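You operate a simulated robot arm through the tools that you are given. There is no shell and no other tool. Be economical: measure what you need, move in short steps, check, and stop when the job is done.

Carry out the task below with a simulated robot arm. There is one attempt and no reset: what you move stays moved.

## Task
Rub the scraper pan clean on the sill, then refit it.
Fine: use the cleaning pad; pad back on the sill, pan back on its shelf; the line stays locked off. Set down upright: cleaning pad. What is to be rubbed or washed off counts as gone when no trace of it is left.

Only the result counts: the job must be done as asked and must still hold three seconds after the hand-in. Knocking over, shifting, dropping, spilling or breaking anything else fails it.

## Robot
A 7-joint arm with a two-finger parallel gripper on a trunk, on a base that drives. Base frame: it is fixed to the floor where the robot stands at the start and does not move with it; the origin is under the middle of the robot, x ahead of it, y to its left, z up. Lengths are in mm, angles in degrees, forces in N, time in s.
With the tool pointing down near the work surface it reaches from about 220 to 740 mm from the robot's upright axis, wherever it stands. Its first joint turns from -166.0 to 166.0 degrees. Places, roughly: cleaning pad (6x5x5 cm) [-900, 400, 900]; window sill by the inlet cover [-1000, 500, 900]. Payload 1.57 kg.
The TCP is the grasp point between the finger pads, 30 mm short of the fingertips. In the tool frame z runs along the fingers and y along their closing line. The gripper opens to 110 mm. The fingers are 24 mm wide and 12 mm thick; the gripper's body (48 by 112 mm) begins 78 mm behind the TCP.
Orientation is told as [roll, pitch, yaw] about the base's x, y, z axes, in that order, counted from this pose: with the fingers straight down and closing along the base's y, the tool's x points along the base's -x, its y along +y and its z along -z.

## Interface
- The arm moves only by the tool nudge_tool. Its argument "plan" is text: rows parted by semicolons, each of 7 numbers parted by spaces: the shift along the base's x, y, z in mm, then the turn, a rotation vector about the base's x, y, z in degrees, then the finger opening in mm, from 0 to 110. In form: x y z ax ay az claw; .... A call has 1 to 20 rows; each row shifts and turns the commanded pose from where the row before left it. Rows are played at 5 a second. More than 50 mm and 8.6 degrees between two rows, or a gripper value outside its range, and nothing of the call is played. A pose out of reach is approached as far as the arm can. The call stops where the force on the tool passes 90 N (or 10 N more than at its start, if that is more) or the arm is blocked; 0.2 s more then pass. Each finger travels about 45 mm/s and halts on what it meets, pressing with about 40 N; the grip force reading is that of the motor and also rises with nothing between the fingers. The clock runs only during rows and for 0.2 s after the last one: add rows that do not move to give the fingers time. The reply holds the time, the measured pose of the TCP, the force on the tool along the base axes, the opening and the grip force, in the units named above and with some noise, with the torque about the TCP (base axes, N m) and any sound that the robot's microphone picked up, and new pictures: "pictures" is both (left out), scene, wrist or none.
- Cameras (640 x 400 px; columns grow to the right, rows downward): "scene" is now at [-45, 203.6, 1396.9]; the picture's right is [0.94, -0.35, 0.00], its down [-0.33, -0.87, -0.36] and it looks along [0.13, 0.34, -0.93] (base axes); focal length 214 px, centre (320, 200). "wrist" rides on the gripper at [70, 16, -141] in the tool frame; the picture's right is [-0.23, 0.97, 0.00], its down [-0.86, -0.20, -0.48] and it looks along [-0.47, -0.11, 0.88] (tool axes); focal length 222 px, centre (320, 200).
- lift_body(by): slides the trunk up (or, below 0, down) by that many mm; the arm and the scene camera ride with it, the base frame stays. It gives what a move gives, with no picture.
- roll_base(legs): drives the robot by 1 to 6 legs, each [ahead, turn to the left] in mm and degrees, along the robot's own axes; the way and the turn of a leg run together, so that a leg with both is an arc; at most 1500 mm and 180 degrees a leg. The arm and the cameras ride along, it lands a little off, and it stops where it bumps. It gives what a move gives, and a new picture of the scene camera.
- head_to(pan, tilt): turns the head with the scene camera to pan (to the left, within 155 degrees either way) and tilt (down, from -29 to 69), counted from straight ahead of the robot. It gives what a move gives, and a new picture of the scene camera.
- locate(camera, pixels): for up to 12 pixels [column, row] of the newest picture of that camera ("zoom" is the newest enlarged one), the place [x, y, z] in the base frame of the surface seen there, good to about 2 mm, but the place of the scene camera against the robot may be out by one fixed shift of up to 18 mm in any direction. It takes no simulated time.
- inspect(camera, box): a new picture of the part [left, top, right, bottom] of that camera's present view, enlarged. It takes no simulated time.
- hand_in(): hands the job in; it is judged then, once.

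Keep the steps short. Do not move on a guess: measure, check each grasp and each placing, and mend mistakes. In all there are 80 turns and 260 pictures (those below and enlarged ones count). Leave the gripper open and the arm clear of the work at the hand-in unless told otherwise, and finish with a single line.

The tools are called by a JSON object that holds its "api" and its "payload". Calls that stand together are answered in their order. nudge_tool: Moves the arm, as the interface text tells. Its arguments: {"type":"object","properties":{"plan":{"type":"string"},"pictures":{"type":"string","enum":["both","scene","wrist","none"]}},"required":["plan"]} The other tools are called the same way: lift_body (by) slides the trunk up or down; roll_base (legs) drives the base; head_to (pan, tilt) turns the head that bears the scene camera; locate (camera, pixels) gives the place of the surface under pixels of a picture; inspect (camera, box) takes an enlarged picture of a part of a camera's view; hand_in () hands the job in.

At the start:

```text
clock: 0.0
tool_pos: [299.9, 342.0, 1120.3]
tcp_rot: [0.0, 0.0, 0.0]
contact_force: [0.3, 0.0, -0.2]
moment: [-0.03, 0.01, 0.01]
grip_width: 110.4
grip_force: 0.1
trunk travel left (down, up): [-350.0, 240.0]
robot x, y, heading: [-1.4, -1.3, -0.0]
head pan, tilt: [69.4, 68.8]
```

scene: 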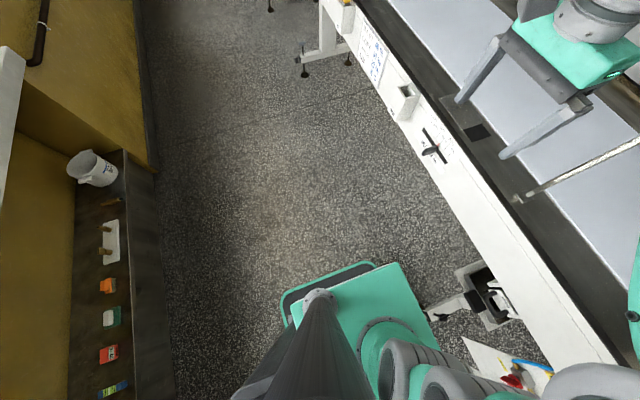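
wrist: 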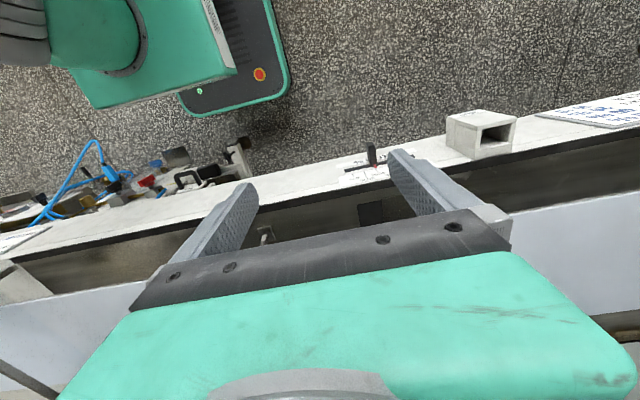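

I see a conveyor line on the right and a dark shelf on the left. I'll look around with the head, first to the line ahead.

{"api": "head_to", "payload": {"pan": 20, "tilt": 45}}

{"api": "head_to", "payload": {"pan": 150, "tilt": 30}}

{"api": "head_to", "payload": {"pan": 85, "tilt": 45}}

```text
clock: 1.2
tool_pos: [299.5, 341.3, 1119.9]
tcp_rot: [0.0, 0.1, 0.1]
contact_force: [0.4, 0.3, 0.4]
moment: [0.01, -0.01, 0.0]
grip_width: 110.0
grip_force: 0.0
trunk travel left (down, up): [-350.0, 240.0]
robot x, y, heading: [1.0, -2.5, 0.0]
head pan, tilt: [20.0, 45.0]
```

scene: 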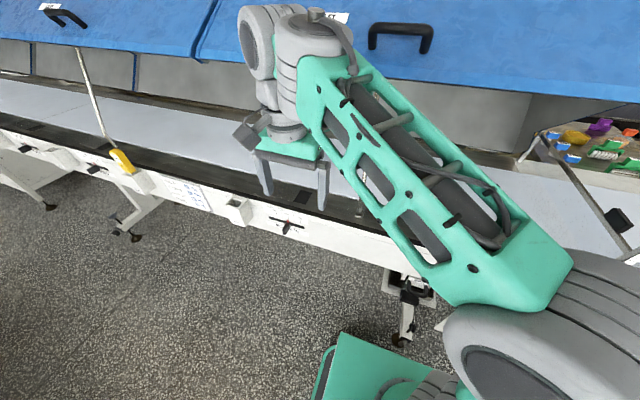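

```text
clock: 3.3
tool_pos: [299.8, 342.6, 1120.4]
tcp_rot: [0.0, 0.0, 0.1]
contact_force: [0.1, -0.1, 0.7]
moment: [0.01, -0.01, 0.01]
grip_width: 110.0
grip_force: 0.0
trunk travel left (down, up): [-350.0, 240.0]
robot x, y, heading: [-2.2, 1.1, -0.1]
head pan, tilt: [150.0, 30.0]
```

scene: 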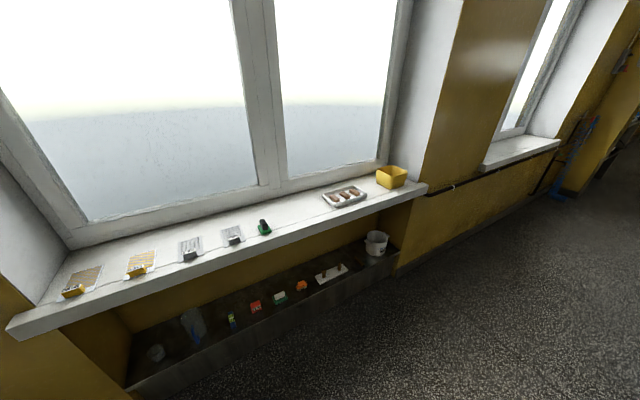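

```text
clock: 4.6
tool_pos: [300.0, 341.2, 1119.9]
tcp_rot: [-0.1, 0.0, 0.0]
contact_force: [-0.6, 0.0, 0.1]
moment: [0.01, -0.01, -0.01]
grip_width: 110.1
grip_force: 0.1
trunk travel left (down, up): [-350.0, 240.0]
robot x, y, heading: [-0.4, 1.9, 0.0]
head pan, tilt: [85.0, 45.0]
```

scene: 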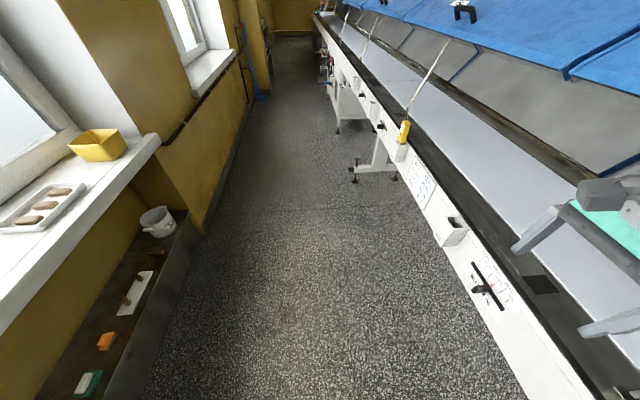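

The sill with several items is behind the robot. I'll turn the head there and enlarge it.

{"api": "head_to", "payload": {"pan": 150, "tilt": 35}}

{"api": "inspect", "payload": {"camera": "scene", "box": [0, 120, 300, 310]}}

{"api": "inspect", "payload": {"camera": "scene", "box": [240, 120, 440, 245]}}

{"api": "inspect", "payload": {"camera": "scene", "box": [120, 200, 420, 390]}}

```text
clock: 6.0
tool_pos: [300.1, 342.4, 1120.2]
tcp_rot: [-0.1, 0.0, 0.0]
contact_force: [1.4, 0.6, -0.4]
moment: [-0.01, -0.01, 0.01]
grip_width: 109.7
grip_force: 0.1
trunk travel left (down, up): [-350.0, 240.0]
robot x, y, heading: [2.7, -1.9, 0.0]
head pan, tilt: [150.0, 35.0]
```

scene: 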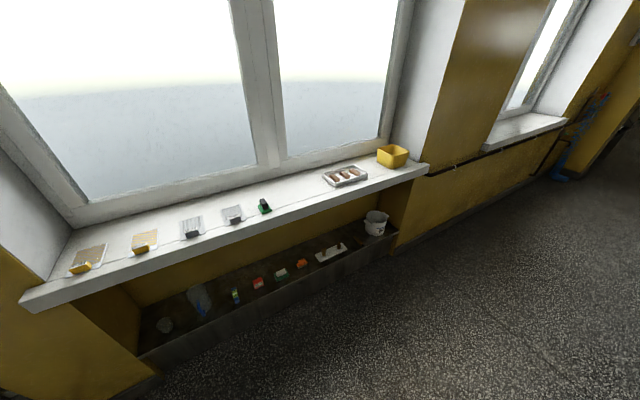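

```text
2.11 times, centred on (150, 215) of scene
```

zoom: 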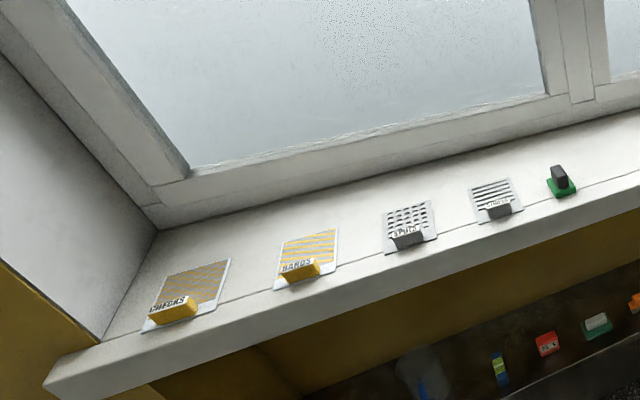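

```text
3.20 times, centred on (340, 182) of scene
```

zoom: 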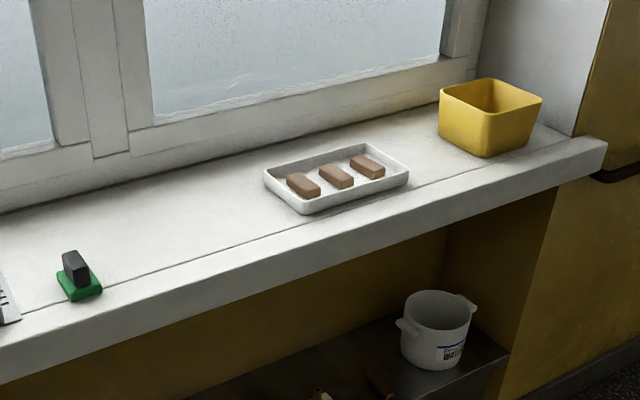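

```text
2.11 times, centred on (270, 295) of scene
```

zoom: 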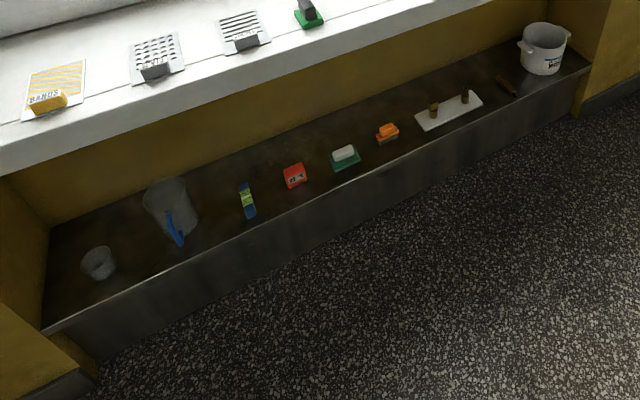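

{"api": "locate", "payload": {"camera": "scene", "pixels": [[265, 205], [265, 210], [232, 215], [345, 176], [300, 180], [290, 205], [392, 155], [60, 262], [420, 170]]}}

{"api": "head_to", "payload": {"pan": 40, "tilt": 60}}

{"api": "head_to", "payload": {"pan": -30, "tilt": 50}}

{"api": "head_to", "payload": {"pan": -70, "tilt": 45}}

```text
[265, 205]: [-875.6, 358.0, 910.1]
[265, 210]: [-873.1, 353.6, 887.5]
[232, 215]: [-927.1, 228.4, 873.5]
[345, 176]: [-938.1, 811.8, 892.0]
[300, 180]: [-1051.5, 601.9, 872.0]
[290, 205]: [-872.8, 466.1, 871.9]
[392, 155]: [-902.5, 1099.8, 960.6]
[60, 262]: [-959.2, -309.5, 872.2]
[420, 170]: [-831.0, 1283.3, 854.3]
```

```text
clock: 7.9
tool_pos: [299.9, 341.0, 1120.5]
tcp_rot: [0.0, 0.1, 0.0]
contact_force: [-0.2, 0.0, 0.4]
moment: [-0.01, -0.01, 0.01]
grip_width: 110.0
grip_force: 0.1
trunk travel left (down, up): [-350.0, 240.0]
robot x, y, heading: [-2.7, -1.3, -0.1]
head pan, tilt: [40.0, 60.0]
```

scene: 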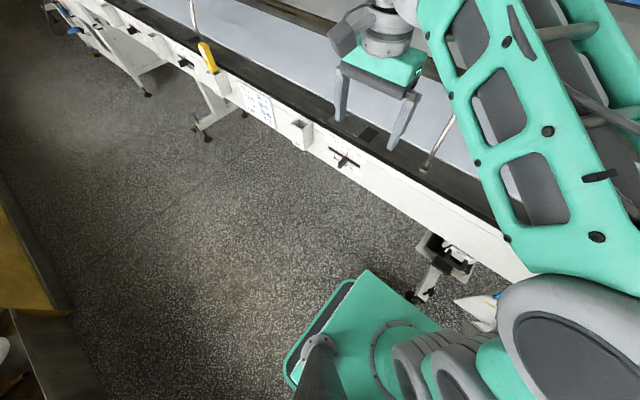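

```text
clock: 9.3
tool_pos: [300.5, 341.8, 1120.7]
tcp_rot: [0.0, 0.0, 0.0]
contact_force: [-1.0, -0.2, 0.1]
moment: [-0.03, -0.01, 0.05]
grip_width: 110.1
grip_force: 0.1
trunk travel left (down, up): [-350.0, 240.0]
robot x, y, heading: [-0.5, -1.1, -0.0]
head pan, tilt: [-30.0, 50.0]
```

scene: 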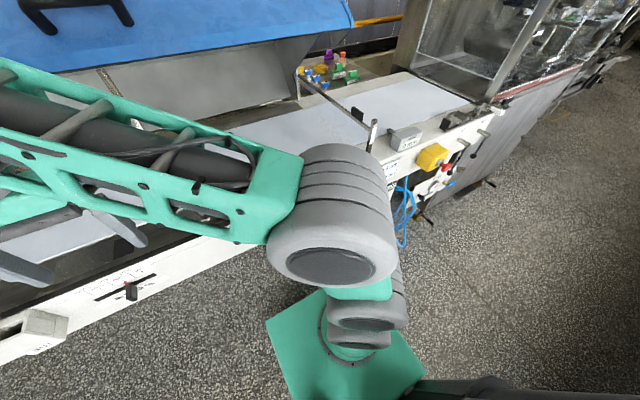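

```text
clock: 10.4
tool_pos: [300.6, 341.3, 1120.2]
tcp_rot: [0.0, 0.0, 0.1]
contact_force: [-0.1, 0.2, 0.6]
moment: [-0.01, 0.03, 0.01]
grip_width: 109.8
grip_force: 0.1
trunk travel left (down, up): [-350.0, 240.0]
robot x, y, heading: [0.2, 3.3, 0.0]
head pan, tilt: [-70.0, 45.0]
```

scene: 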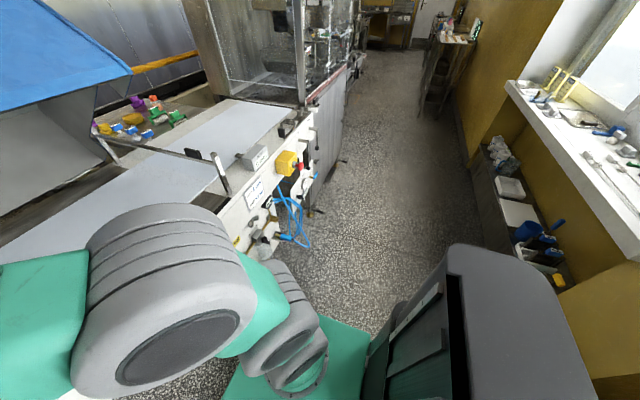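

I need to find the scraper pan; I'll enlarge the fittings on the line's front side.

{"api": "inspect", "payload": {"camera": "scene", "box": [210, 80, 350, 260]}}

{"api": "inspect", "payload": {"camera": "wrist", "box": [0, 100, 300, 290]}}

{"api": "inspect", "payload": {"camera": "wrist", "box": [300, 60, 640, 270]}}

{"api": "head_to", "payload": {"pan": 65, "tilt": 30}}

```text
2.22 times, centred on (280, 170) of scene
```

zoom: 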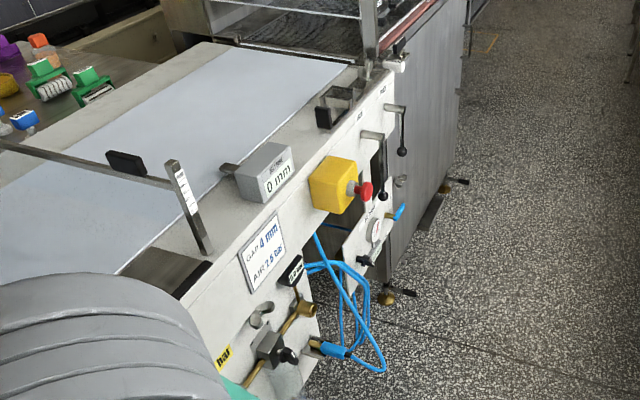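

```text
2.11 times, centred on (150, 195) of wrist
```

zoom: 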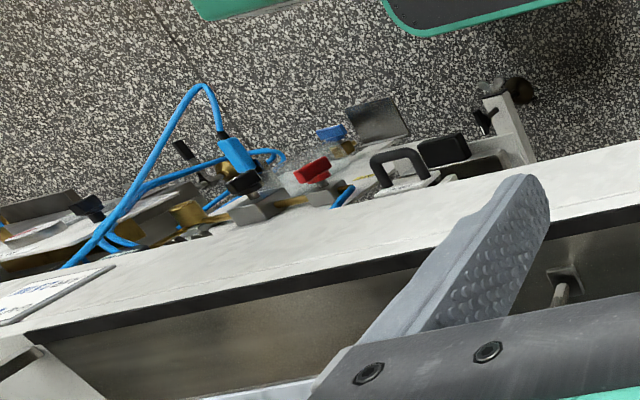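

```text
1.88 times, centred on (470, 165) of wrist
```

zoom: 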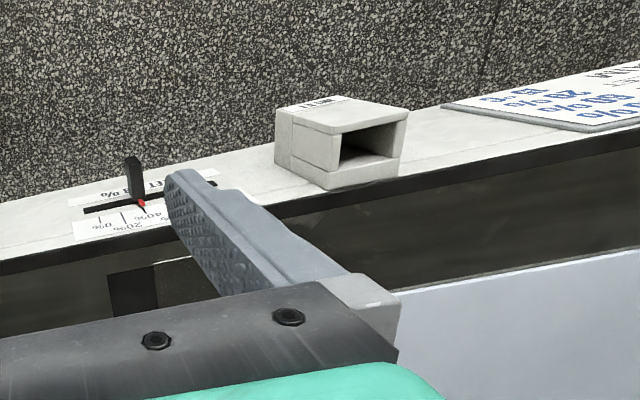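

```text
clock: 12.5
tool_pos: [300.8, 341.9, 1119.6]
tcp_rot: [0.1, -0.1, 0.0]
contact_force: [0.0, -0.6, 0.2]
moment: [-0.02, -0.01, 0.01]
grip_width: 110.1
grip_force: 0.0
trunk travel left (down, up): [-350.0, 240.0]
robot x, y, heading: [-0.7, 3.0, -0.0]
head pan, tilt: [65.0, 30.0]
```

scene: 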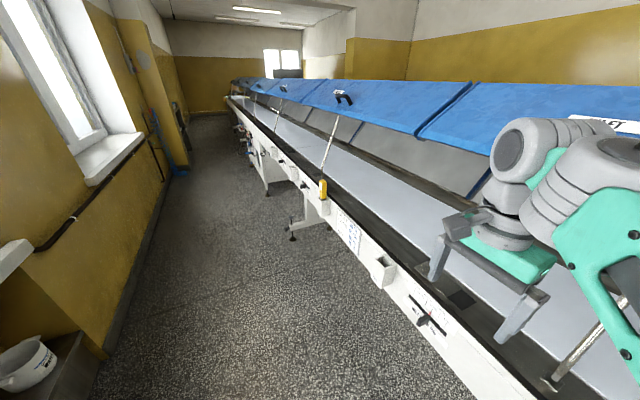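

There's a black-handled plate below the belt at wrist pixel (188,177); it could be the pan. I'll locate it and neighbours.

{"api": "locate", "payload": {"camera": "wrist", "pixels": [[186, 174], [190, 188], [208, 171], [215, 181], [177, 157], [148, 180], [232, 152], [270, 215], [180, 210], [240, 300]]}}

{"api": "inspect", "payload": {"camera": "wrist", "box": [120, 120, 270, 215]}}

{"api": "head_to", "payload": {"pan": 20, "tilt": 69}}

```text
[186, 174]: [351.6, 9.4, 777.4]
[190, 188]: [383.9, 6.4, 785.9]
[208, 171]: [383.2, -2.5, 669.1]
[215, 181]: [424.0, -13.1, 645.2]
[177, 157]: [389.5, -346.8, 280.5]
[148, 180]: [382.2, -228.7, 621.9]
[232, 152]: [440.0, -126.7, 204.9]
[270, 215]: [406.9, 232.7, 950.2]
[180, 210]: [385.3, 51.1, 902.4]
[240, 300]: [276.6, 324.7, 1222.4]
```

```text
4.21 times, centred on (195, 168) of wrist
```

zoom: 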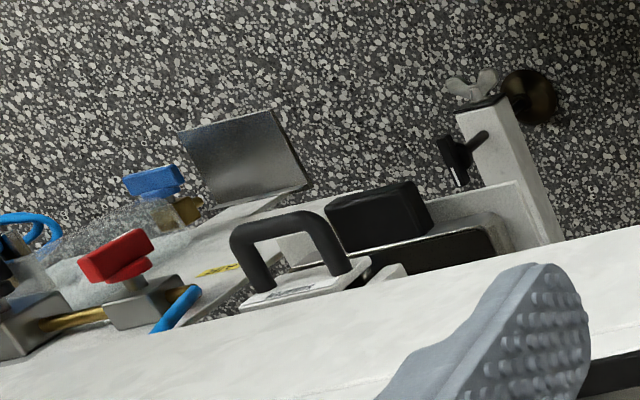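

```text
clock: 13.7
tool_pos: [298.8, 342.6, 1119.3]
tcp_rot: [0.1, 0.0, -0.1]
contact_force: [0.2, 0.1, -0.4]
moment: [-0.05, 0.05, 0.0]
grip_width: 110.1
grip_force: 0.0
trunk travel left (down, up): [-350.0, 240.0]
robot x, y, heading: [-3.8, 0.3, -0.1]
head pan, tilt: [20.0, 68.8]
```

scene: 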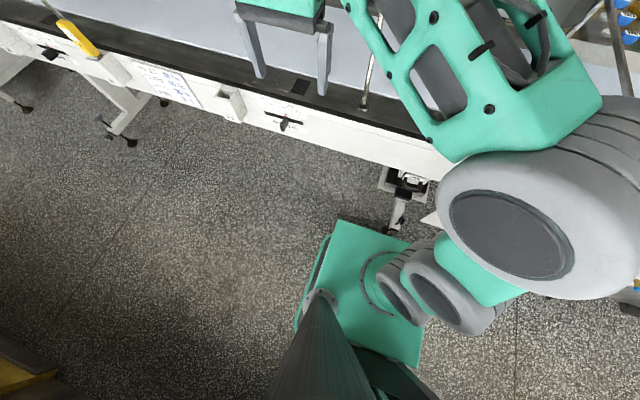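

The handled part is at about [352,9,777], near the robot's front. I'll back off 250 mm to see it better.

{"api": "roll_base", "payload": {"legs": [[-250, 0]]}}

{"api": "head_to", "payload": {"pan": 0, "tilt": 55}}

{"api": "inspect", "payload": {"camera": "wrist", "box": [0, 50, 320, 250]}}

```text
clock: 15.5
tool_pos: [50.0, 340.5, 1119.9]
tcp_rot: [0.0, 0.1, -0.3]
contact_force: [-0.7, 0.6, -0.5]
moment: [-0.01, 0.04, 0.03]
grip_width: 110.2
grip_force: 0.0
trunk travel left (down, up): [-350.0, 240.0]
robot x, y, heading: [-249.2, 0.7, 0.1]
head pan, tilt: [20.0, 68.8]
```

scene: 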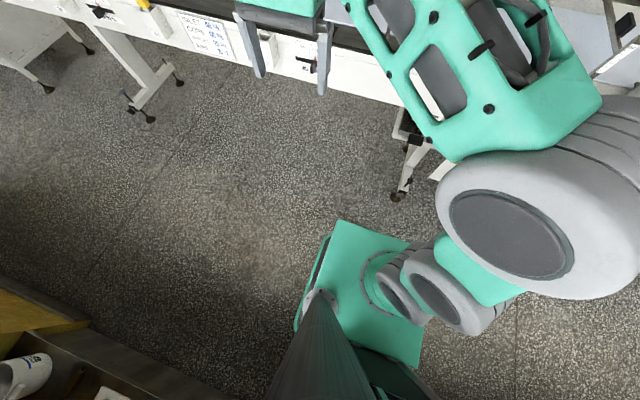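

```text
clock: 16.3
tool_pos: [51.3, 340.3, 1119.9]
tcp_rot: [0.1, 0.0, -0.3]
contact_force: [0.2, 0.4, -0.3]
moment: [0.0, -0.01, -0.04]
grip_width: 110.0
grip_force: 0.1
trunk travel left (down, up): [-350.0, 240.0]
robot x, y, heading: [-256.3, 1.3, -0.5]
head pan, tilt: [0.0, 55.0]
```

scene: 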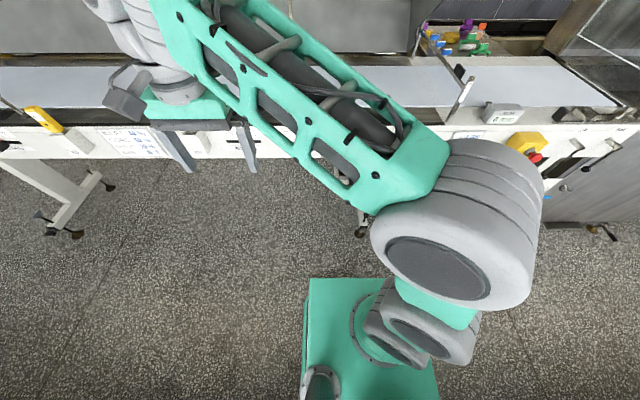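

```text
2.00 times, centred on (160, 150) of wrist
```

zoom: 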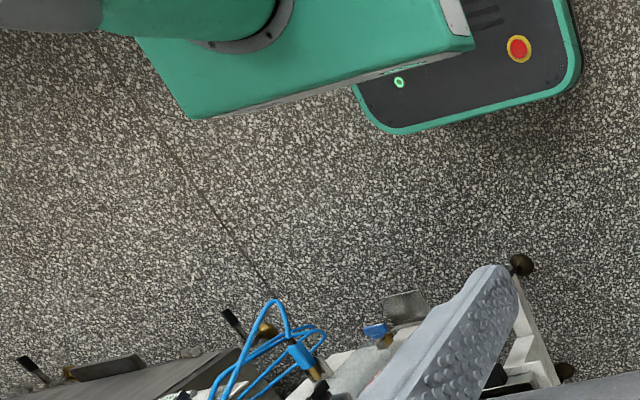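

The arm blocks the view. I'll turn the robot right 90° so that both the line and the sill are beside it, then look left at the line.

{"api": "roll_base", "payload": {"legs": [[0, -90]]}}

{"api": "head_to", "payload": {"pan": 80, "tilt": 45}}

```text
clock: 20.5
tool_pos: [88.9, -302.2, 1119.8]
tcp_rot: [0.0, 0.0, -90.4]
contact_force: [-0.5, 0.1, -0.7]
moment: [0.02, -0.02, 0.02]
grip_width: 109.9
grip_force: 0.1
trunk travel left (down, up): [-350.0, 240.0]
robot x, y, heading: [-249.0, -1.7, -90.5]
head pan, tilt: [0.0, 55.0]
```

scene: 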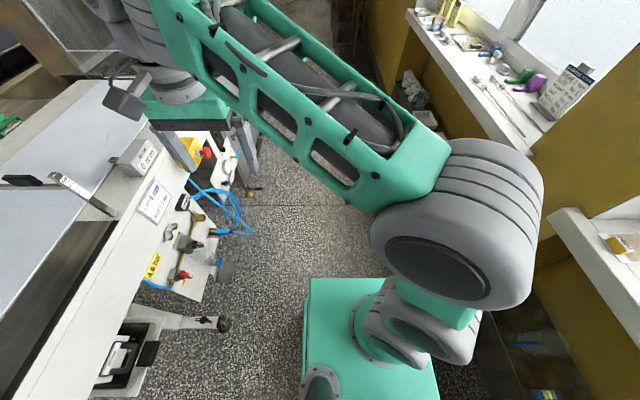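

```text
clock: 22.1
tool_pos: [89.0, -300.7, 1120.8]
tcp_rot: [0.1, 0.0, -90.3]
contact_force: [-0.7, -0.3, 0.2]
moment: [0.02, -0.04, -0.05]
grip_width: 110.2
grip_force: 0.0
trunk travel left (down, up): [-350.0, 240.0]
robot x, y, heading: [-251.1, 1.7, -90.4]
head pan, tilt: [80.0, 45.0]
```

scene: 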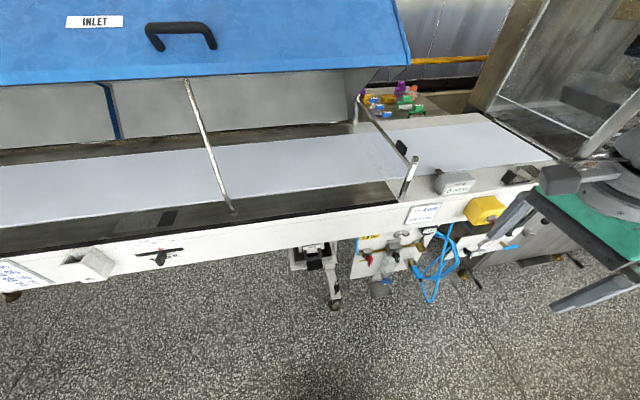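

Good view. The handled part is at about (313,250). I'll enlarge it.

{"api": "inspect", "payload": {"camera": "scene", "box": [260, 210, 440, 322]}}

{"api": "locate", "payload": {"camera": "scene", "pixels": [[313, 250], [316, 264], [316, 240], [297, 256], [330, 262], [300, 235], [160, 225], [240, 228], [410, 175]]}}

{"api": "lift_body", "payload": {"by": -200}}

{"api": "head_to", "payload": {"pan": 84, "tilt": 35}}

{"api": "inspect", "payload": {"camera": "scene", "box": [220, 180, 440, 318]}}

```text
3.56 times, centred on (350, 266) of scene
```

zoom: 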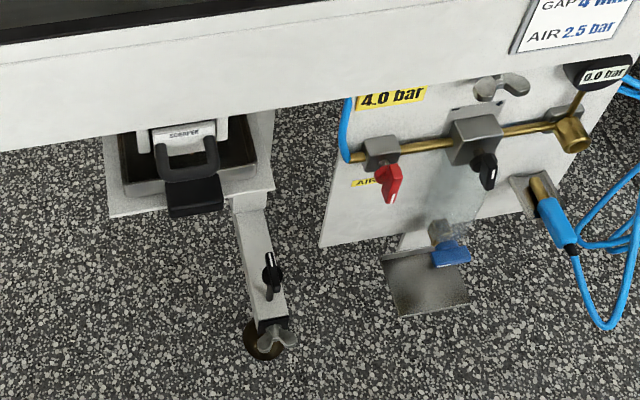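

```text
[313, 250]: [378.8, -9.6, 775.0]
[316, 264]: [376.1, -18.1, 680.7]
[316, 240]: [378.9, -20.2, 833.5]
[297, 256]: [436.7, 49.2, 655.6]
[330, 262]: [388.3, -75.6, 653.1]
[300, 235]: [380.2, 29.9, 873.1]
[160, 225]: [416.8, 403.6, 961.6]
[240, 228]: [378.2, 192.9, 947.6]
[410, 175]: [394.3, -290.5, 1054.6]
```

```text
clock: 24.2
tool_pos: [89.2, -302.0, 920.9]
tcp_rot: [0.1, -0.1, -90.3]
contact_force: [0.6, 0.5, 0.4]
moment: [-0.02, 0.04, 0.0]
grip_width: 110.0
grip_force: 0.1
trunk travel left (down, up): [-150.0, 440.0]
robot x, y, heading: [-249.8, -1.1, -90.4]
head pan, tilt: [80.0, 45.0]
```

```text
clock: 24.9
tool_pos: [87.9, -301.9, 921.4]
tcp_rot: [0.0, 0.1, -90.4]
contact_force: [0.1, -0.1, -0.2]
moment: [-0.03, -0.05, 0.0]
grip_width: 110.1
grip_force: 0.1
trunk travel left (down, up): [-150.0, 440.0]
robot x, y, heading: [-246.9, -1.0, -90.4]
head pan, tilt: [84.0, 35.0]
```

scene: 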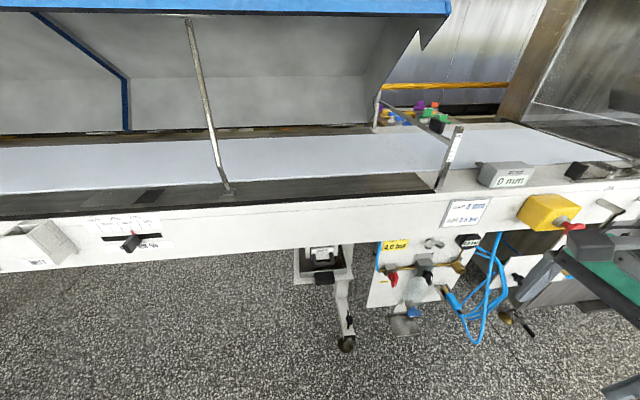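

```text
2.90 times, centred on (330, 249) of scene
```

zoom: 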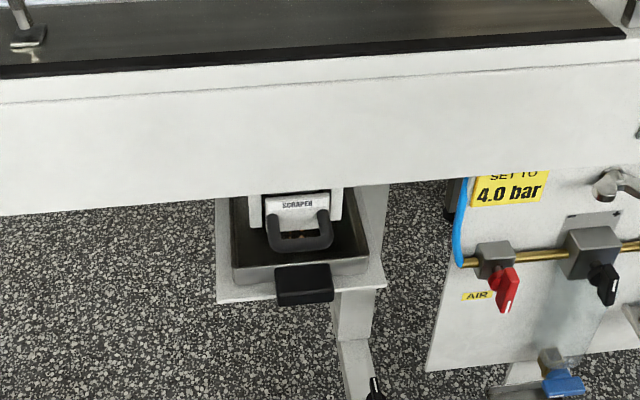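

The pan is a steel tray with a black block handle on a white shelf at z≈640, below the scraper. I'll lower more and look closer.

{"api": "lift_body", "payload": {"by": -150}}

{"api": "head_to", "payload": {"pan": 86, "tilt": 25}}

{"api": "inspect", "payload": {"camera": "scene", "box": [270, 200, 400, 281]}}

```text
clock: 26.7
tool_pos: [89.3, -300.8, 770.9]
tcp_rot: [-0.1, 0.0, -90.4]
contact_force: [-0.6, 0.5, -0.1]
moment: [0.0, 0.0, 0.01]
grip_width: 110.1
grip_force: 0.1
trunk travel left (down, up): [0.0, 590.0]
robot x, y, heading: [-251.8, 1.1, -90.3]
head pan, tilt: [84.0, 35.0]
```

```text
clock: 27.4
tool_pos: [88.6, -301.2, 770.4]
tcp_rot: [0.0, 0.0, -90.3]
contact_force: [-0.2, -0.5, -0.6]
moment: [0.03, -0.01, -0.03]
grip_width: 110.1
grip_force: 0.1
trunk travel left (down, up): [0.0, 590.0]
robot x, y, heading: [-252.6, 2.2, -90.2]
head pan, tilt: [86.0, 25.0]
```

scene: 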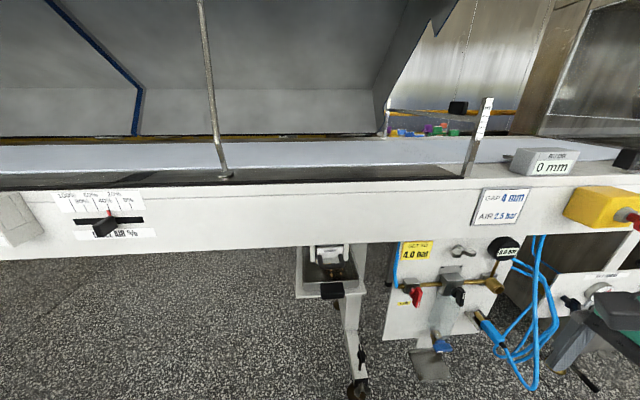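

```text
4.92 times, centred on (335, 240) of scene
```

zoom: 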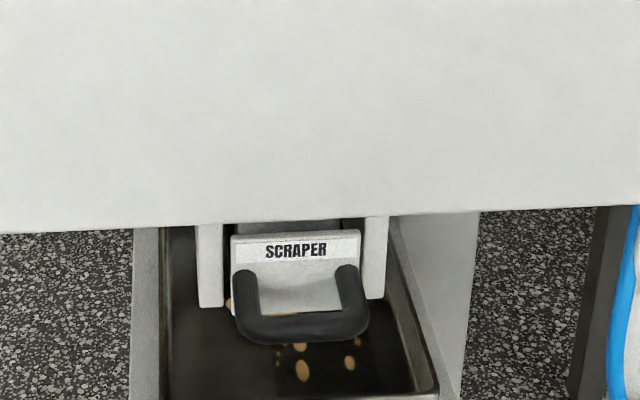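

{"api": "inspect", "payload": {"camera": "scene", "box": [280, 235, 380, 297]}}

{"api": "locate", "payload": {"camera": "scene", "pixels": [[320, 291], [342, 290], [331, 284], [331, 297], [304, 283], [356, 280], [304, 260], [352, 262], [328, 264], [340, 275], [311, 253], [345, 253]]}}

```text
6.40 times, centred on (330, 266) of scene
```

zoom: 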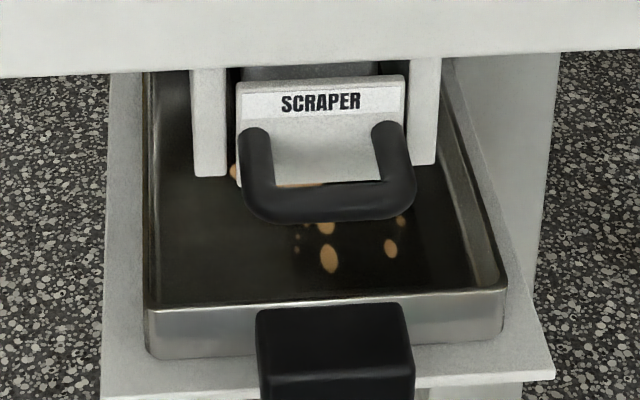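

```text
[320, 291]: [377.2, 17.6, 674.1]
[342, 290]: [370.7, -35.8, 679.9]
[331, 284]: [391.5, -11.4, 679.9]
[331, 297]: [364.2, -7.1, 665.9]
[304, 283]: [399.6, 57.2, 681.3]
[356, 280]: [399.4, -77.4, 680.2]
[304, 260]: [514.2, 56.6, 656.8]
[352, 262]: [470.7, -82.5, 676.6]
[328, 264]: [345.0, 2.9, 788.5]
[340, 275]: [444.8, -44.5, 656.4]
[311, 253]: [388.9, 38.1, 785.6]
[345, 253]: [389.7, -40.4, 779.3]
```

The pan (rim z≈681, spots on its floor, handle at about [378,-9,670]) must be pulled out horizontally under the scraper handle. I'll turn back to face the line, then bring the tool horizontal.

{"api": "roll_base", "payload": {"legs": [[0, 90.3]]}}

{"api": "nudge_tool", "payload": {"plan": "0 -40 0 0 0 0 110; 0 -40 0 0 0 0 110; 0 -40 0 0 0 0 110; 0 -40 0 0 0 0 110; 0 -40 0 0 0 0 110; 0 -40 0 0 0 0 110; 0 -40 0 0 0 0 110; 0 -40 0 0 0 0 110; 0 -30 0 0 0 0 110; 0 0 0 0 0 0 110", "pictures": "both"}}

```text
clock: 31.6
tool_pos: [54.7, 338.6, 769.7]
tcp_rot: [0.0, 0.0, -0.8]
contact_force: [-1.0, -0.5, -0.7]
moment: [0.01, 0.03, 0.01]
grip_width: 109.9
grip_force: 0.1
trunk travel left (down, up): [0.0, 590.0]
robot x, y, heading: [-250.6, 0.9, -0.8]
head pan, tilt: [86.0, 25.0]
```

scene: 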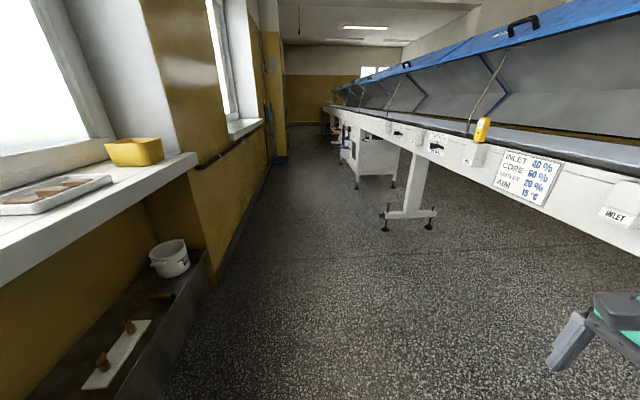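

```text
clock: 33.8
tool_pos: [55.3, -10.7, 770.3]
tcp_rot: [-0.1, 0.1, -0.7]
contact_force: [-0.5, 0.4, 0.2]
moment: [-0.03, -0.02, -0.01]
grip_width: 110.1
grip_force: 0.2
trunk travel left (down, up): [0.0, 590.0]
robot x, y, heading: [-252.7, -1.3, -0.8]
head pan, tilt: [86.0, 25.0]
```

scene: 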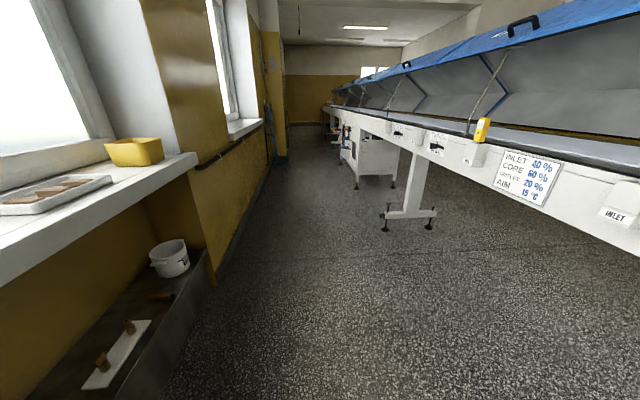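
wrist: 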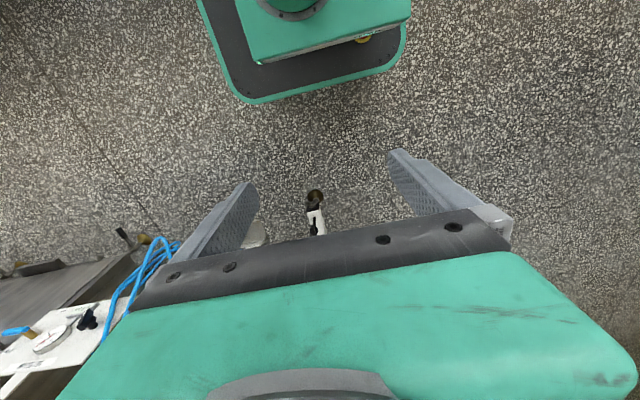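

I'll pitch the tool up to horizontal (fingers toward +x), moving to about x=230, z=700, and look with the wrist camera.

{"api": "nudge_tool", "payload": {"plan": "15 0 -6 0 -8.2 0 110; 15 0 -6 0 -8.2 0 110; 15 0 -6 0 -8.2 0 110; 15 0 -6 0 -8.2 0 110; 15 0 -6 0 -8.2 0 110; 15 0 -6 0 -8.2 0 110; 15 0 -6 0 -8.2 0 110; 15 0 -6 0 -8.2 0 110; 15 0 -6 0 -8.2 0 110; 15 0 -6 0 -8.2 0 110; 15 0 -6 0 -8 0 110; 0 0 0 0 0 0 110", "pictures": "wrist"}}

{"api": "head_to", "payload": {"pan": -20, "tilt": 35}}

```text
clock: 34.8
tool_pos: [152.7, -16.3, 673.9]
tcp_rot: [-2.2, -13.4, -1.8]
contact_force: [-0.6, -0.2, 0.2]
moment: [0.02, 0.0, -0.06]
grip_width: 109.9
grip_force: 0.0
trunk travel left (down, up): [0.0, 590.0]
robot x, y, heading: [-251.2, 2.7, -1.0]
head pan, tilt: [86.0, 25.0]
stopped in row 4: the arm was blocked; the commanded pose is now the measured one
```

wrist: 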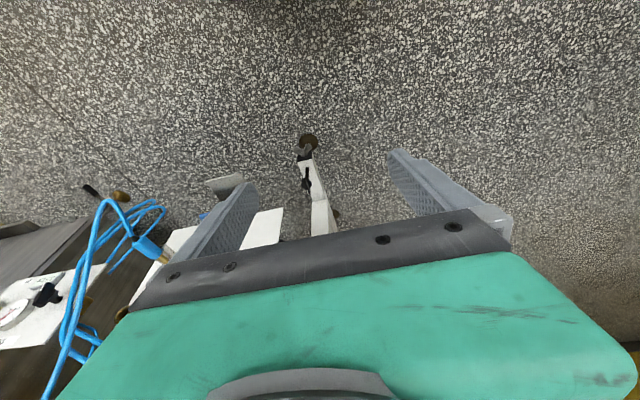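

```text
clock: 36.6
tool_pos: [152.0, -18.7, 667.8]
tcp_rot: [-2.4, -12.2, -2.1]
contact_force: [-0.3, -0.2, 0.3]
moment: [0.04, -0.04, -0.03]
grip_width: 110.0
grip_force: 0.1
trunk travel left (down, up): [0.0, 590.0]
robot x, y, heading: [-250.5, 0.0, -0.7]
head pan, tilt: [-20.0, 35.0]
```

scene: 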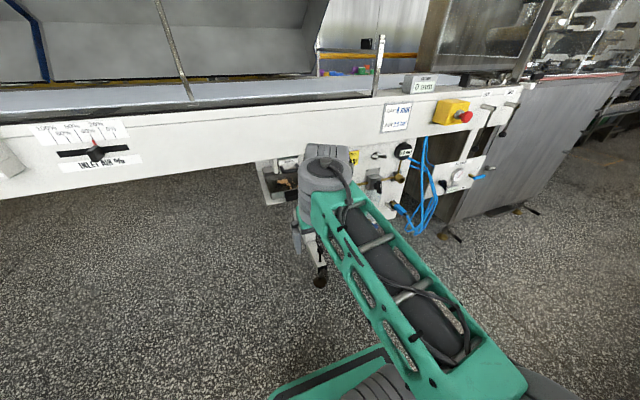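

The arm stopped with an unexpected pose; perhaps a joint limit. I'll try a small raise and tilt from here to see how it behaves.

{"api": "nudge_tool", "payload": {"plan": "0 0 20 0 0 0 110; 0 0 20 0 -4 0 110; 0 0 0 0 -4 0 110; 0 0 0 0 -4 0 110; 0 0 0 0 -4 0 110; 0 0 0 0 0 0 110", "pictures": "scene"}}

```text
clock: 37.7
tool_pos: [166.5, -7.7, 645.9]
tcp_rot: [-3.2, -14.8, 0.2]
contact_force: [0.4, 0.1, -0.2]
moment: [0.02, 0.01, 0.0]
grip_width: 110.0
grip_force: 0.0
trunk travel left (down, up): [0.0, 590.0]
robot x, y, heading: [-253.0, 2.9, -1.0]
head pan, tilt: [-20.0, 35.0]
stopped in row 5: the arm was blocked; the commanded pose is now the measured one
```

scene: 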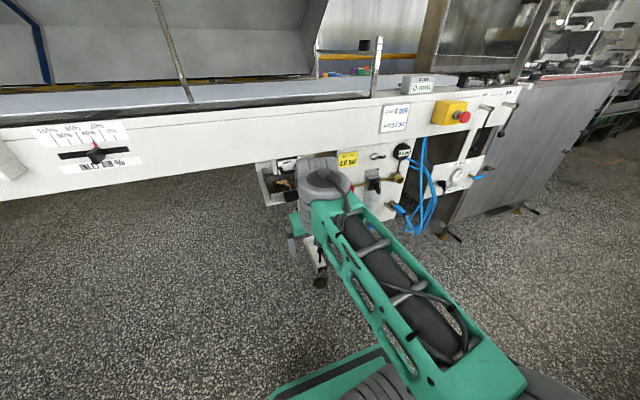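

The wrist pitch is limited when the arm is folded in close. I'll set the tool vertical again and raise it, then back off to use a longer reach.

{"api": "nudge_tool", "payload": {"plan": "0 0 30 0 5 0 110; 0 0 30 0 5 0 110; 0 0 30 0 5 0 110; 0 0 30 0 0 0 110; 0 0 0 0 0 0 110", "pictures": "none"}}

{"api": "roll_base", "payload": {"legs": [[-150, 0.8]]}}

```text
clock: 38.9
tool_pos: [170.0, -7.6, 709.2]
tcp_rot: [-1.4, -2.1, 0.3]
contact_force: [-0.5, 0.4, 0.3]
moment: [-0.02, 0.02, -0.03]
grip_width: 110.1
grip_force: 0.1
out of reach, approached as far as the arm can: row 3, 4
trunk travel left (down, up): [0.0, 590.0]
robot x, y, heading: [-248.4, 1.0, -0.8]
head pan, tilt: [-20.0, 35.0]
```

```text
clock: 40.3
tool_pos: [16.6, -0.7, 709.3]
tcp_rot: [-1.5, -2.2, 1.3]
contact_force: [0.1, 0.4, -0.5]
moment: [-0.03, -0.01, -0.02]
grip_width: 110.1
grip_force: 0.0
trunk travel left (down, up): [0.0, 590.0]
robot x, y, heading: [-402.1, 2.9, 0.3]
head pan, tilt: [-20.0, 35.0]
```

scene: 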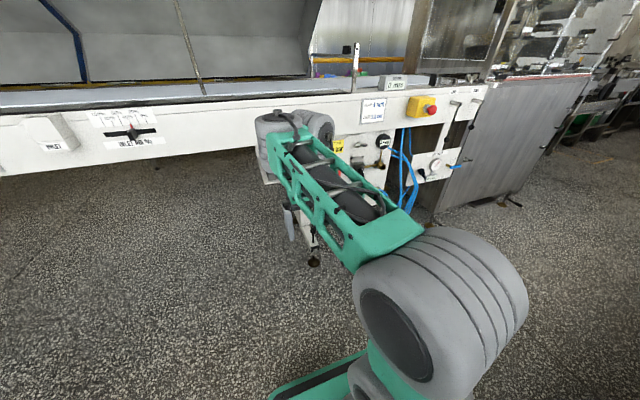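

{"api": "nudge_tool", "payload": {"plan": "30 0 0 0 0 0 110; 30 0 10 0 0 0 110; 30 0 10 0 0 0 110; 30 0 10 0 0 0 110; 30 0 10 0 0 0 110; 30 0 10 0 0 0 110; 0 0 0 0 0 0 110", "pictures": "both"}}

```text
clock: 41.9
tool_pos: [188.5, 0.9, 724.5]
tcp_rot: [-1.5, -2.0, 1.4]
contact_force: [0.5, 0.5, 1.0]
moment: [-0.01, -0.02, 0.01]
grip_width: 109.9
grip_force: 0.0
out of reach, approached as far as the arm can: row 2, 3, 4
trunk travel left (down, up): [0.0, 590.0]
robot x, y, heading: [-401.6, 2.8, 0.4]
head pan, tilt: [-20.0, 35.0]
```

scene: 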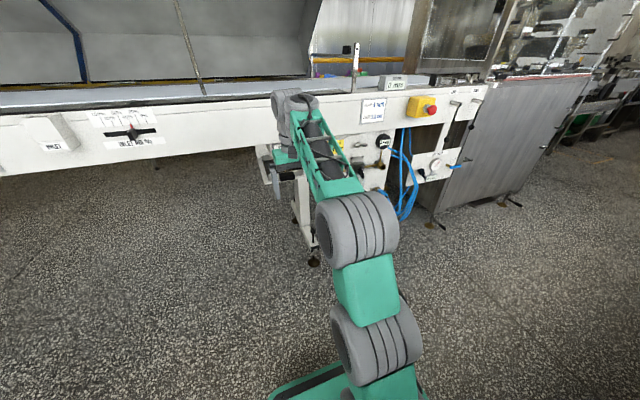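
wrist: 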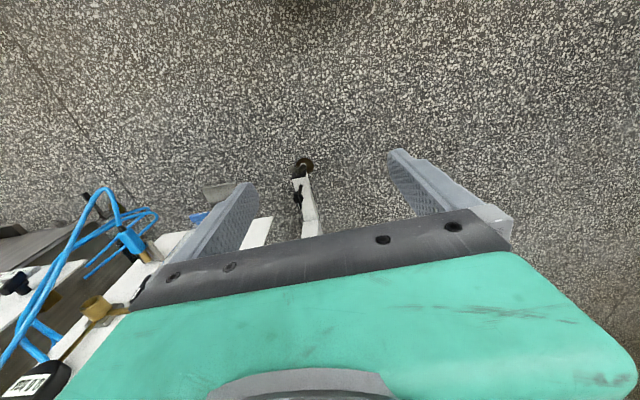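

Now the arm is stretched; I'll try the pitch step again, gently.

{"api": "nudge_tool", "payload": {"plan": "0 0 0 0 -6 0 110; 0 0 0 0 -6 0 110; 0 0 0 0 -6 0 110; 0 0 0 0 -6 0 110; 0 0 0 0 -6 0 110; 0 0 0 0 0 0 110", "pictures": "scene"}}

```text
clock: 43.3
tool_pos: [188.4, -3.9, 756.2]
tcp_rot: [-1.9, -28.5, 1.5]
contact_force: [-0.2, 0.0, -0.3]
moment: [-0.01, 0.01, 0.02]
grip_width: 110.1
grip_force: 0.0
out of reach, approached as far as the arm can: row 4, 5
trunk travel left (down, up): [0.0, 590.0]
robot x, y, heading: [-407.1, 2.7, 0.2]
head pan, tilt: [-20.0, 35.0]
```

scene: 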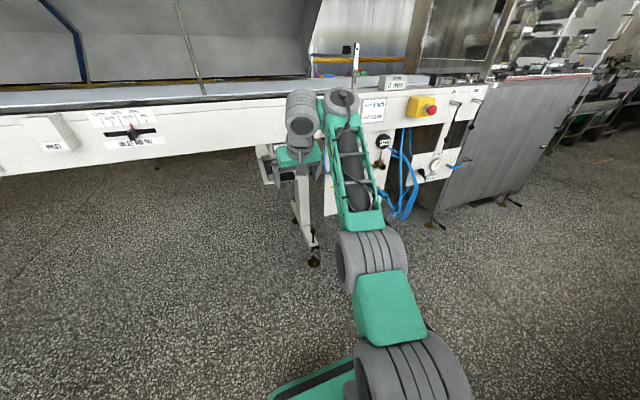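

{"api": "nudge_tool", "payload": {"plan": "0 0 -5 0 -6 0 110; 0 0 -5 0 -6 0 110; 0 0 -5 0 -6 0 110; 0 0 -5 0 -6 0 110; 0 0 -5 0 -6 0 110; 0 0 0 0 0 0 110", "pictures": "scene"}}

```text
clock: 44.7
tool_pos: [211.9, -16.1, 956.4]
tcp_rot: [0.8, -54.9, 1.7]
contact_force: [0.1, 0.1, 0.5]
moment: [-0.03, 0.01, -0.01]
grip_width: 109.9
grip_force: 0.1
out of reach, approached as far as the arm can: row 1, 2, 3, 4, 5
trunk travel left (down, up): [0.0, 590.0]
robot x, y, heading: [-404.8, 2.7, -0.1]
head pan, tilt: [-20.0, 35.0]
```

scene: 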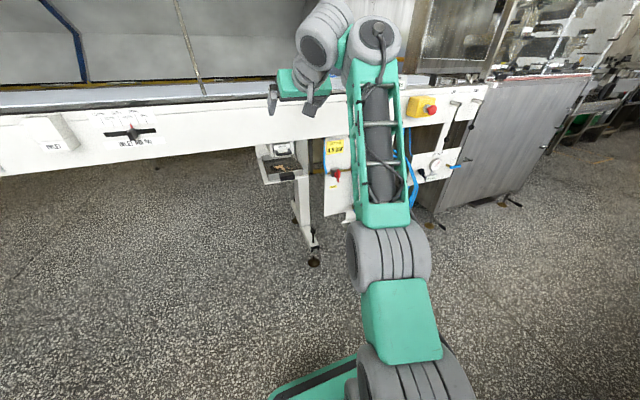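

The arm raised itself to get the tilt. I'll measure where its links are to understand its limits.

{"api": "locate", "payload": {"camera": "scene", "pixels": [[410, 375], [400, 320], [385, 250], [385, 200], [378, 120], [373, 40], [318, 45], [305, 85], [290, 390]]}}

{"api": "inspect", "payload": {"camera": "scene", "box": [230, 110, 350, 185]}}

```text
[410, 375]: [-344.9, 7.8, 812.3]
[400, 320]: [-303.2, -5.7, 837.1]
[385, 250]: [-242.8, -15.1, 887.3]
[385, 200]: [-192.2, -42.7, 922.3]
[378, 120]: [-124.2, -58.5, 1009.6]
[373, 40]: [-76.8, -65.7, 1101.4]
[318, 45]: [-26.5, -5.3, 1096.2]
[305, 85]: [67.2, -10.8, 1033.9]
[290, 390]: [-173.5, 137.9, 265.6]
```

```text
5.33 times, centred on (290, 148) of scene
```

zoom: 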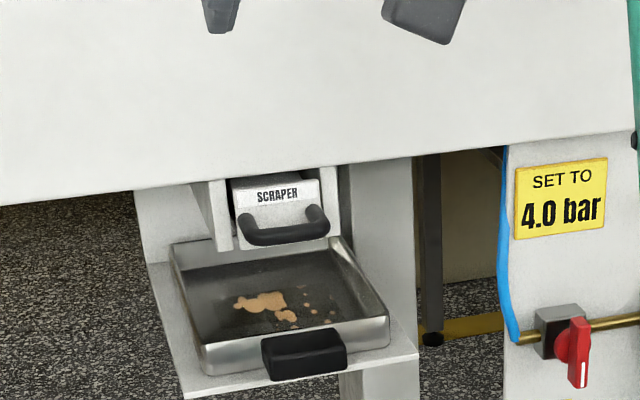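

The arm behaves like a known 7-joint type; horizontal at z≈665 needs the robot farther away. I'll back off another 100 mm, then lower the tool at a 55–75° tilt.

{"api": "roll_base", "payload": {"legs": [[-100, 0]]}}

{"api": "nudge_tool", "payload": {"plan": "20 0 -20 0 -4 0 110; 20 0 -30 0 -4 0 110; 20 0 -30 0 -4 0 110; 20 0 -30 0 -4 0 110; 10 0 -30 0 -4 0 110; 10 0 -30 0 0 0 110; 10 0 -30 0 0 0 110; 10 0 -30 0 0 0 110; 10 0 -30 0 0 0 110; 0 0 0 0 0 0 110", "pictures": "both"}}

```text
clock: 45.8
tool_pos: [108.8, -15.7, 957.2]
tcp_rot: [0.9, -54.9, 1.6]
contact_force: [-0.1, -0.5, -0.2]
moment: [0.02, 0.0, 0.0]
grip_width: 109.8
grip_force: 0.0
trunk travel left (down, up): [0.0, 590.0]
robot x, y, heading: [-508.8, -1.6, 0.2]
head pan, tilt: [-20.0, 35.0]
```

scene: 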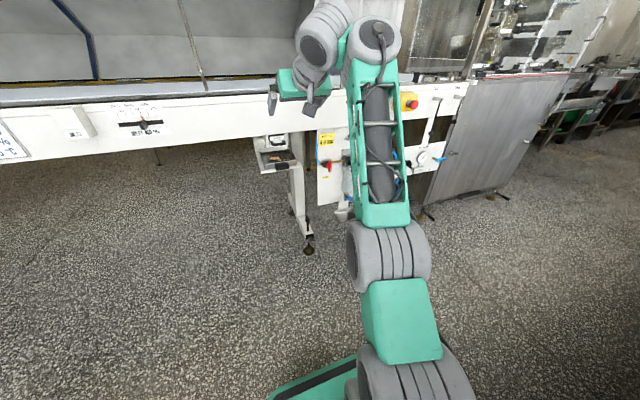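

```text
clock: 48.0
tool_pos: [238.2, -16.7, 696.2]
tcp_rot: [-1.5, -74.8, 3.7]
contact_force: [0.3, 0.1, -0.3]
moment: [-0.01, -0.03, 0.0]
grip_width: 109.8
grip_force: 0.1
trunk travel left (down, up): [0.0, 590.0]
robot x, y, heading: [-505.6, 1.2, 0.2]
head pan, tilt: [-20.0, 35.0]
```

scene: 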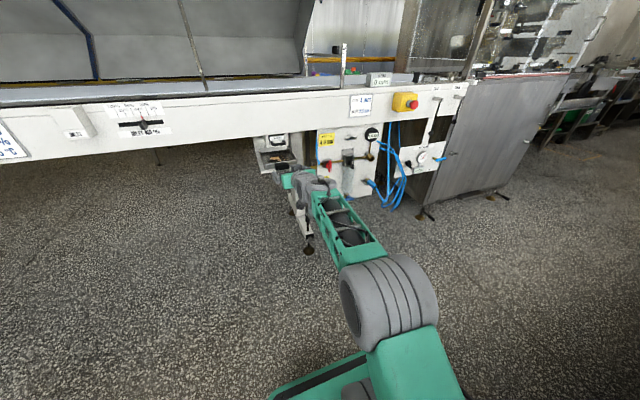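
wrist: 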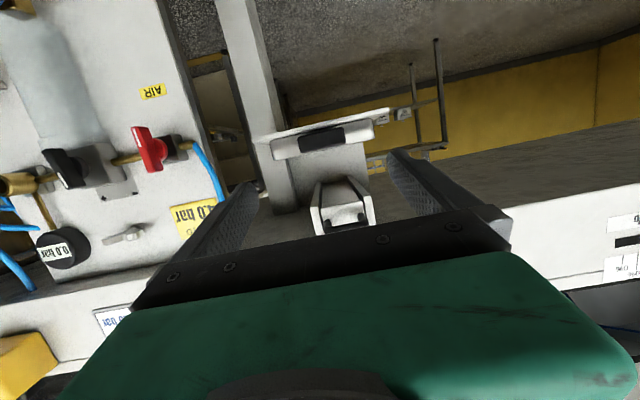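

That works. In the upside-down wrist picture, the pan handle is at (322,140). I'll measure it.

{"api": "inspect", "payload": {"camera": "wrist", "box": [250, 90, 410, 240]}}

{"api": "locate", "payload": {"camera": "wrist", "pixels": [[303, 138], [343, 132], [322, 143], [322, 133], [322, 148], [290, 150], [370, 132], [280, 140], [340, 122], [320, 190], [325, 228], [345, 228]]}}

```text
2.67 times, centred on (330, 165) of wrist
```

zoom: 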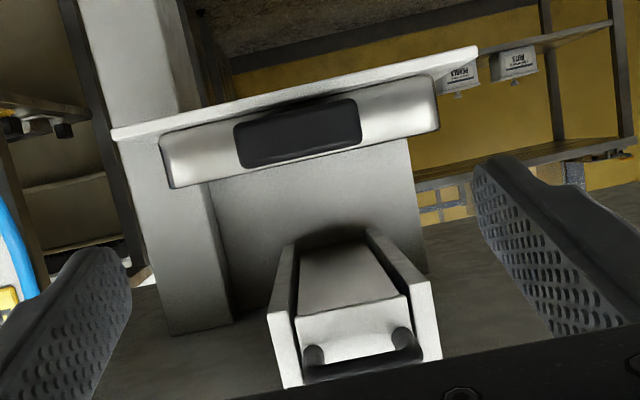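

```text
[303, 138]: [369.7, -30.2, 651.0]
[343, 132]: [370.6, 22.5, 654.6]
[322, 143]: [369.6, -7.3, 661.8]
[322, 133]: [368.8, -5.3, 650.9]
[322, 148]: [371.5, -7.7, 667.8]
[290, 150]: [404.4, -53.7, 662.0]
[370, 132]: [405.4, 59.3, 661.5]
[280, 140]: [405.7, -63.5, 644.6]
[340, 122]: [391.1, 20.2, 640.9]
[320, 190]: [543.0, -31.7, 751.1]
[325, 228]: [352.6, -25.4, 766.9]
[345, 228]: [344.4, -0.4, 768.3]
```

Handle: front face x≈370, y −33…+25, z 649–674. I'll level the tool, centre on y≈−5, z≈662, and approach to x≈350.

{"api": "nudge_tool", "payload": {"plan": "20 3 -8 0 -4 -1 110; 20 3 -8 0 -4 -1 110; 20 3 -8 0 -4 0 110; 20 2 -5 0 -1 0 110; 20 0 -4 0 0 0 110; 0 0 0 0 0 0 110", "pictures": "wrist"}}

{"api": "inspect", "payload": {"camera": "wrist", "box": [220, 60, 420, 260]}}

```text
clock: 49.4
tool_pos: [339.2, -3.2, 662.7]
tcp_rot: [-14.6, -87.8, 14.7]
contact_force: [-0.3, -0.7, 0.3]
moment: [-0.03, 0.01, 0.0]
grip_width: 110.1
grip_force: 0.1
trunk travel left (down, up): [0.0, 590.0]
robot x, y, heading: [-504.9, -0.3, 0.1]
head pan, tilt: [-20.0, 35.0]
```

wrist: 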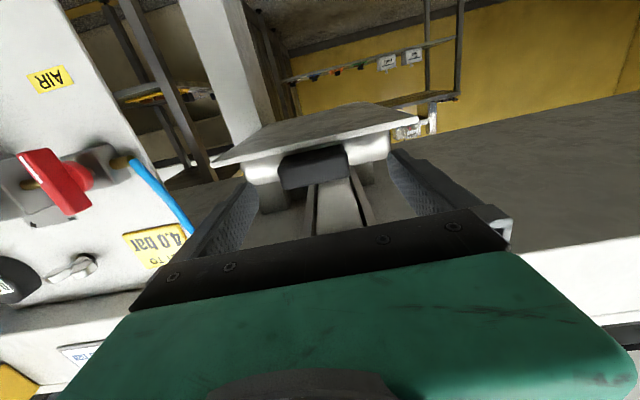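

```text
2.00 times, centred on (320, 160) of wrist
```

zoom: 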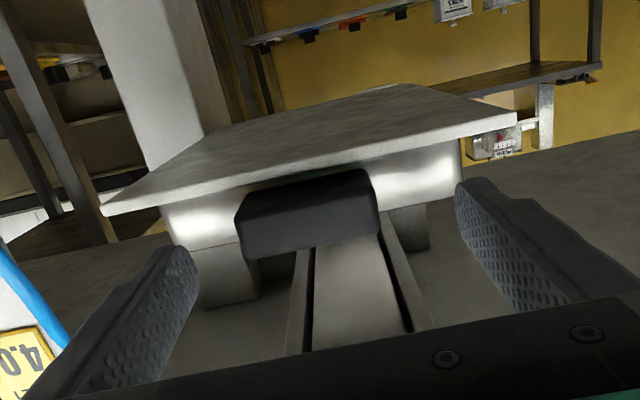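

Aligned. Advance 28 mm and close on the handle.

{"api": "nudge_tool", "payload": {"plan": "10 -1 0 0 0 0 110; 10 0 0 0 0 0 110; 8 0 0 0 0 0 110; 0 0 0 0 0 0 80; 0 0 0 0 0 0 60; 0 0 0 0 0 0 45; 0 0 0 0 0 0 45; 0 0 0 0 0 0 45; 0 0 0 0 0 0 45", "pictures": "wrist"}}

```text
clock: 51.4
tool_pos: [368.0, -6.0, 664.1]
tcp_rot: [-14.2, -87.7, 14.4]
contact_force: [0.4, -0.5, 0.3]
moment: [0.18, 0.01, -0.17]
grip_width: 59.6
grip_force: 40.3
trunk travel left (down, up): [0.0, 590.0]
robot x, y, heading: [-507.4, -1.4, 0.1]
head pan, tilt: [-20.0, 35.0]
```

wrist: 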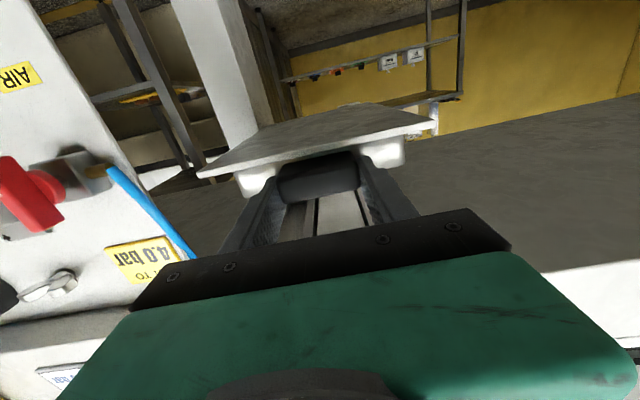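

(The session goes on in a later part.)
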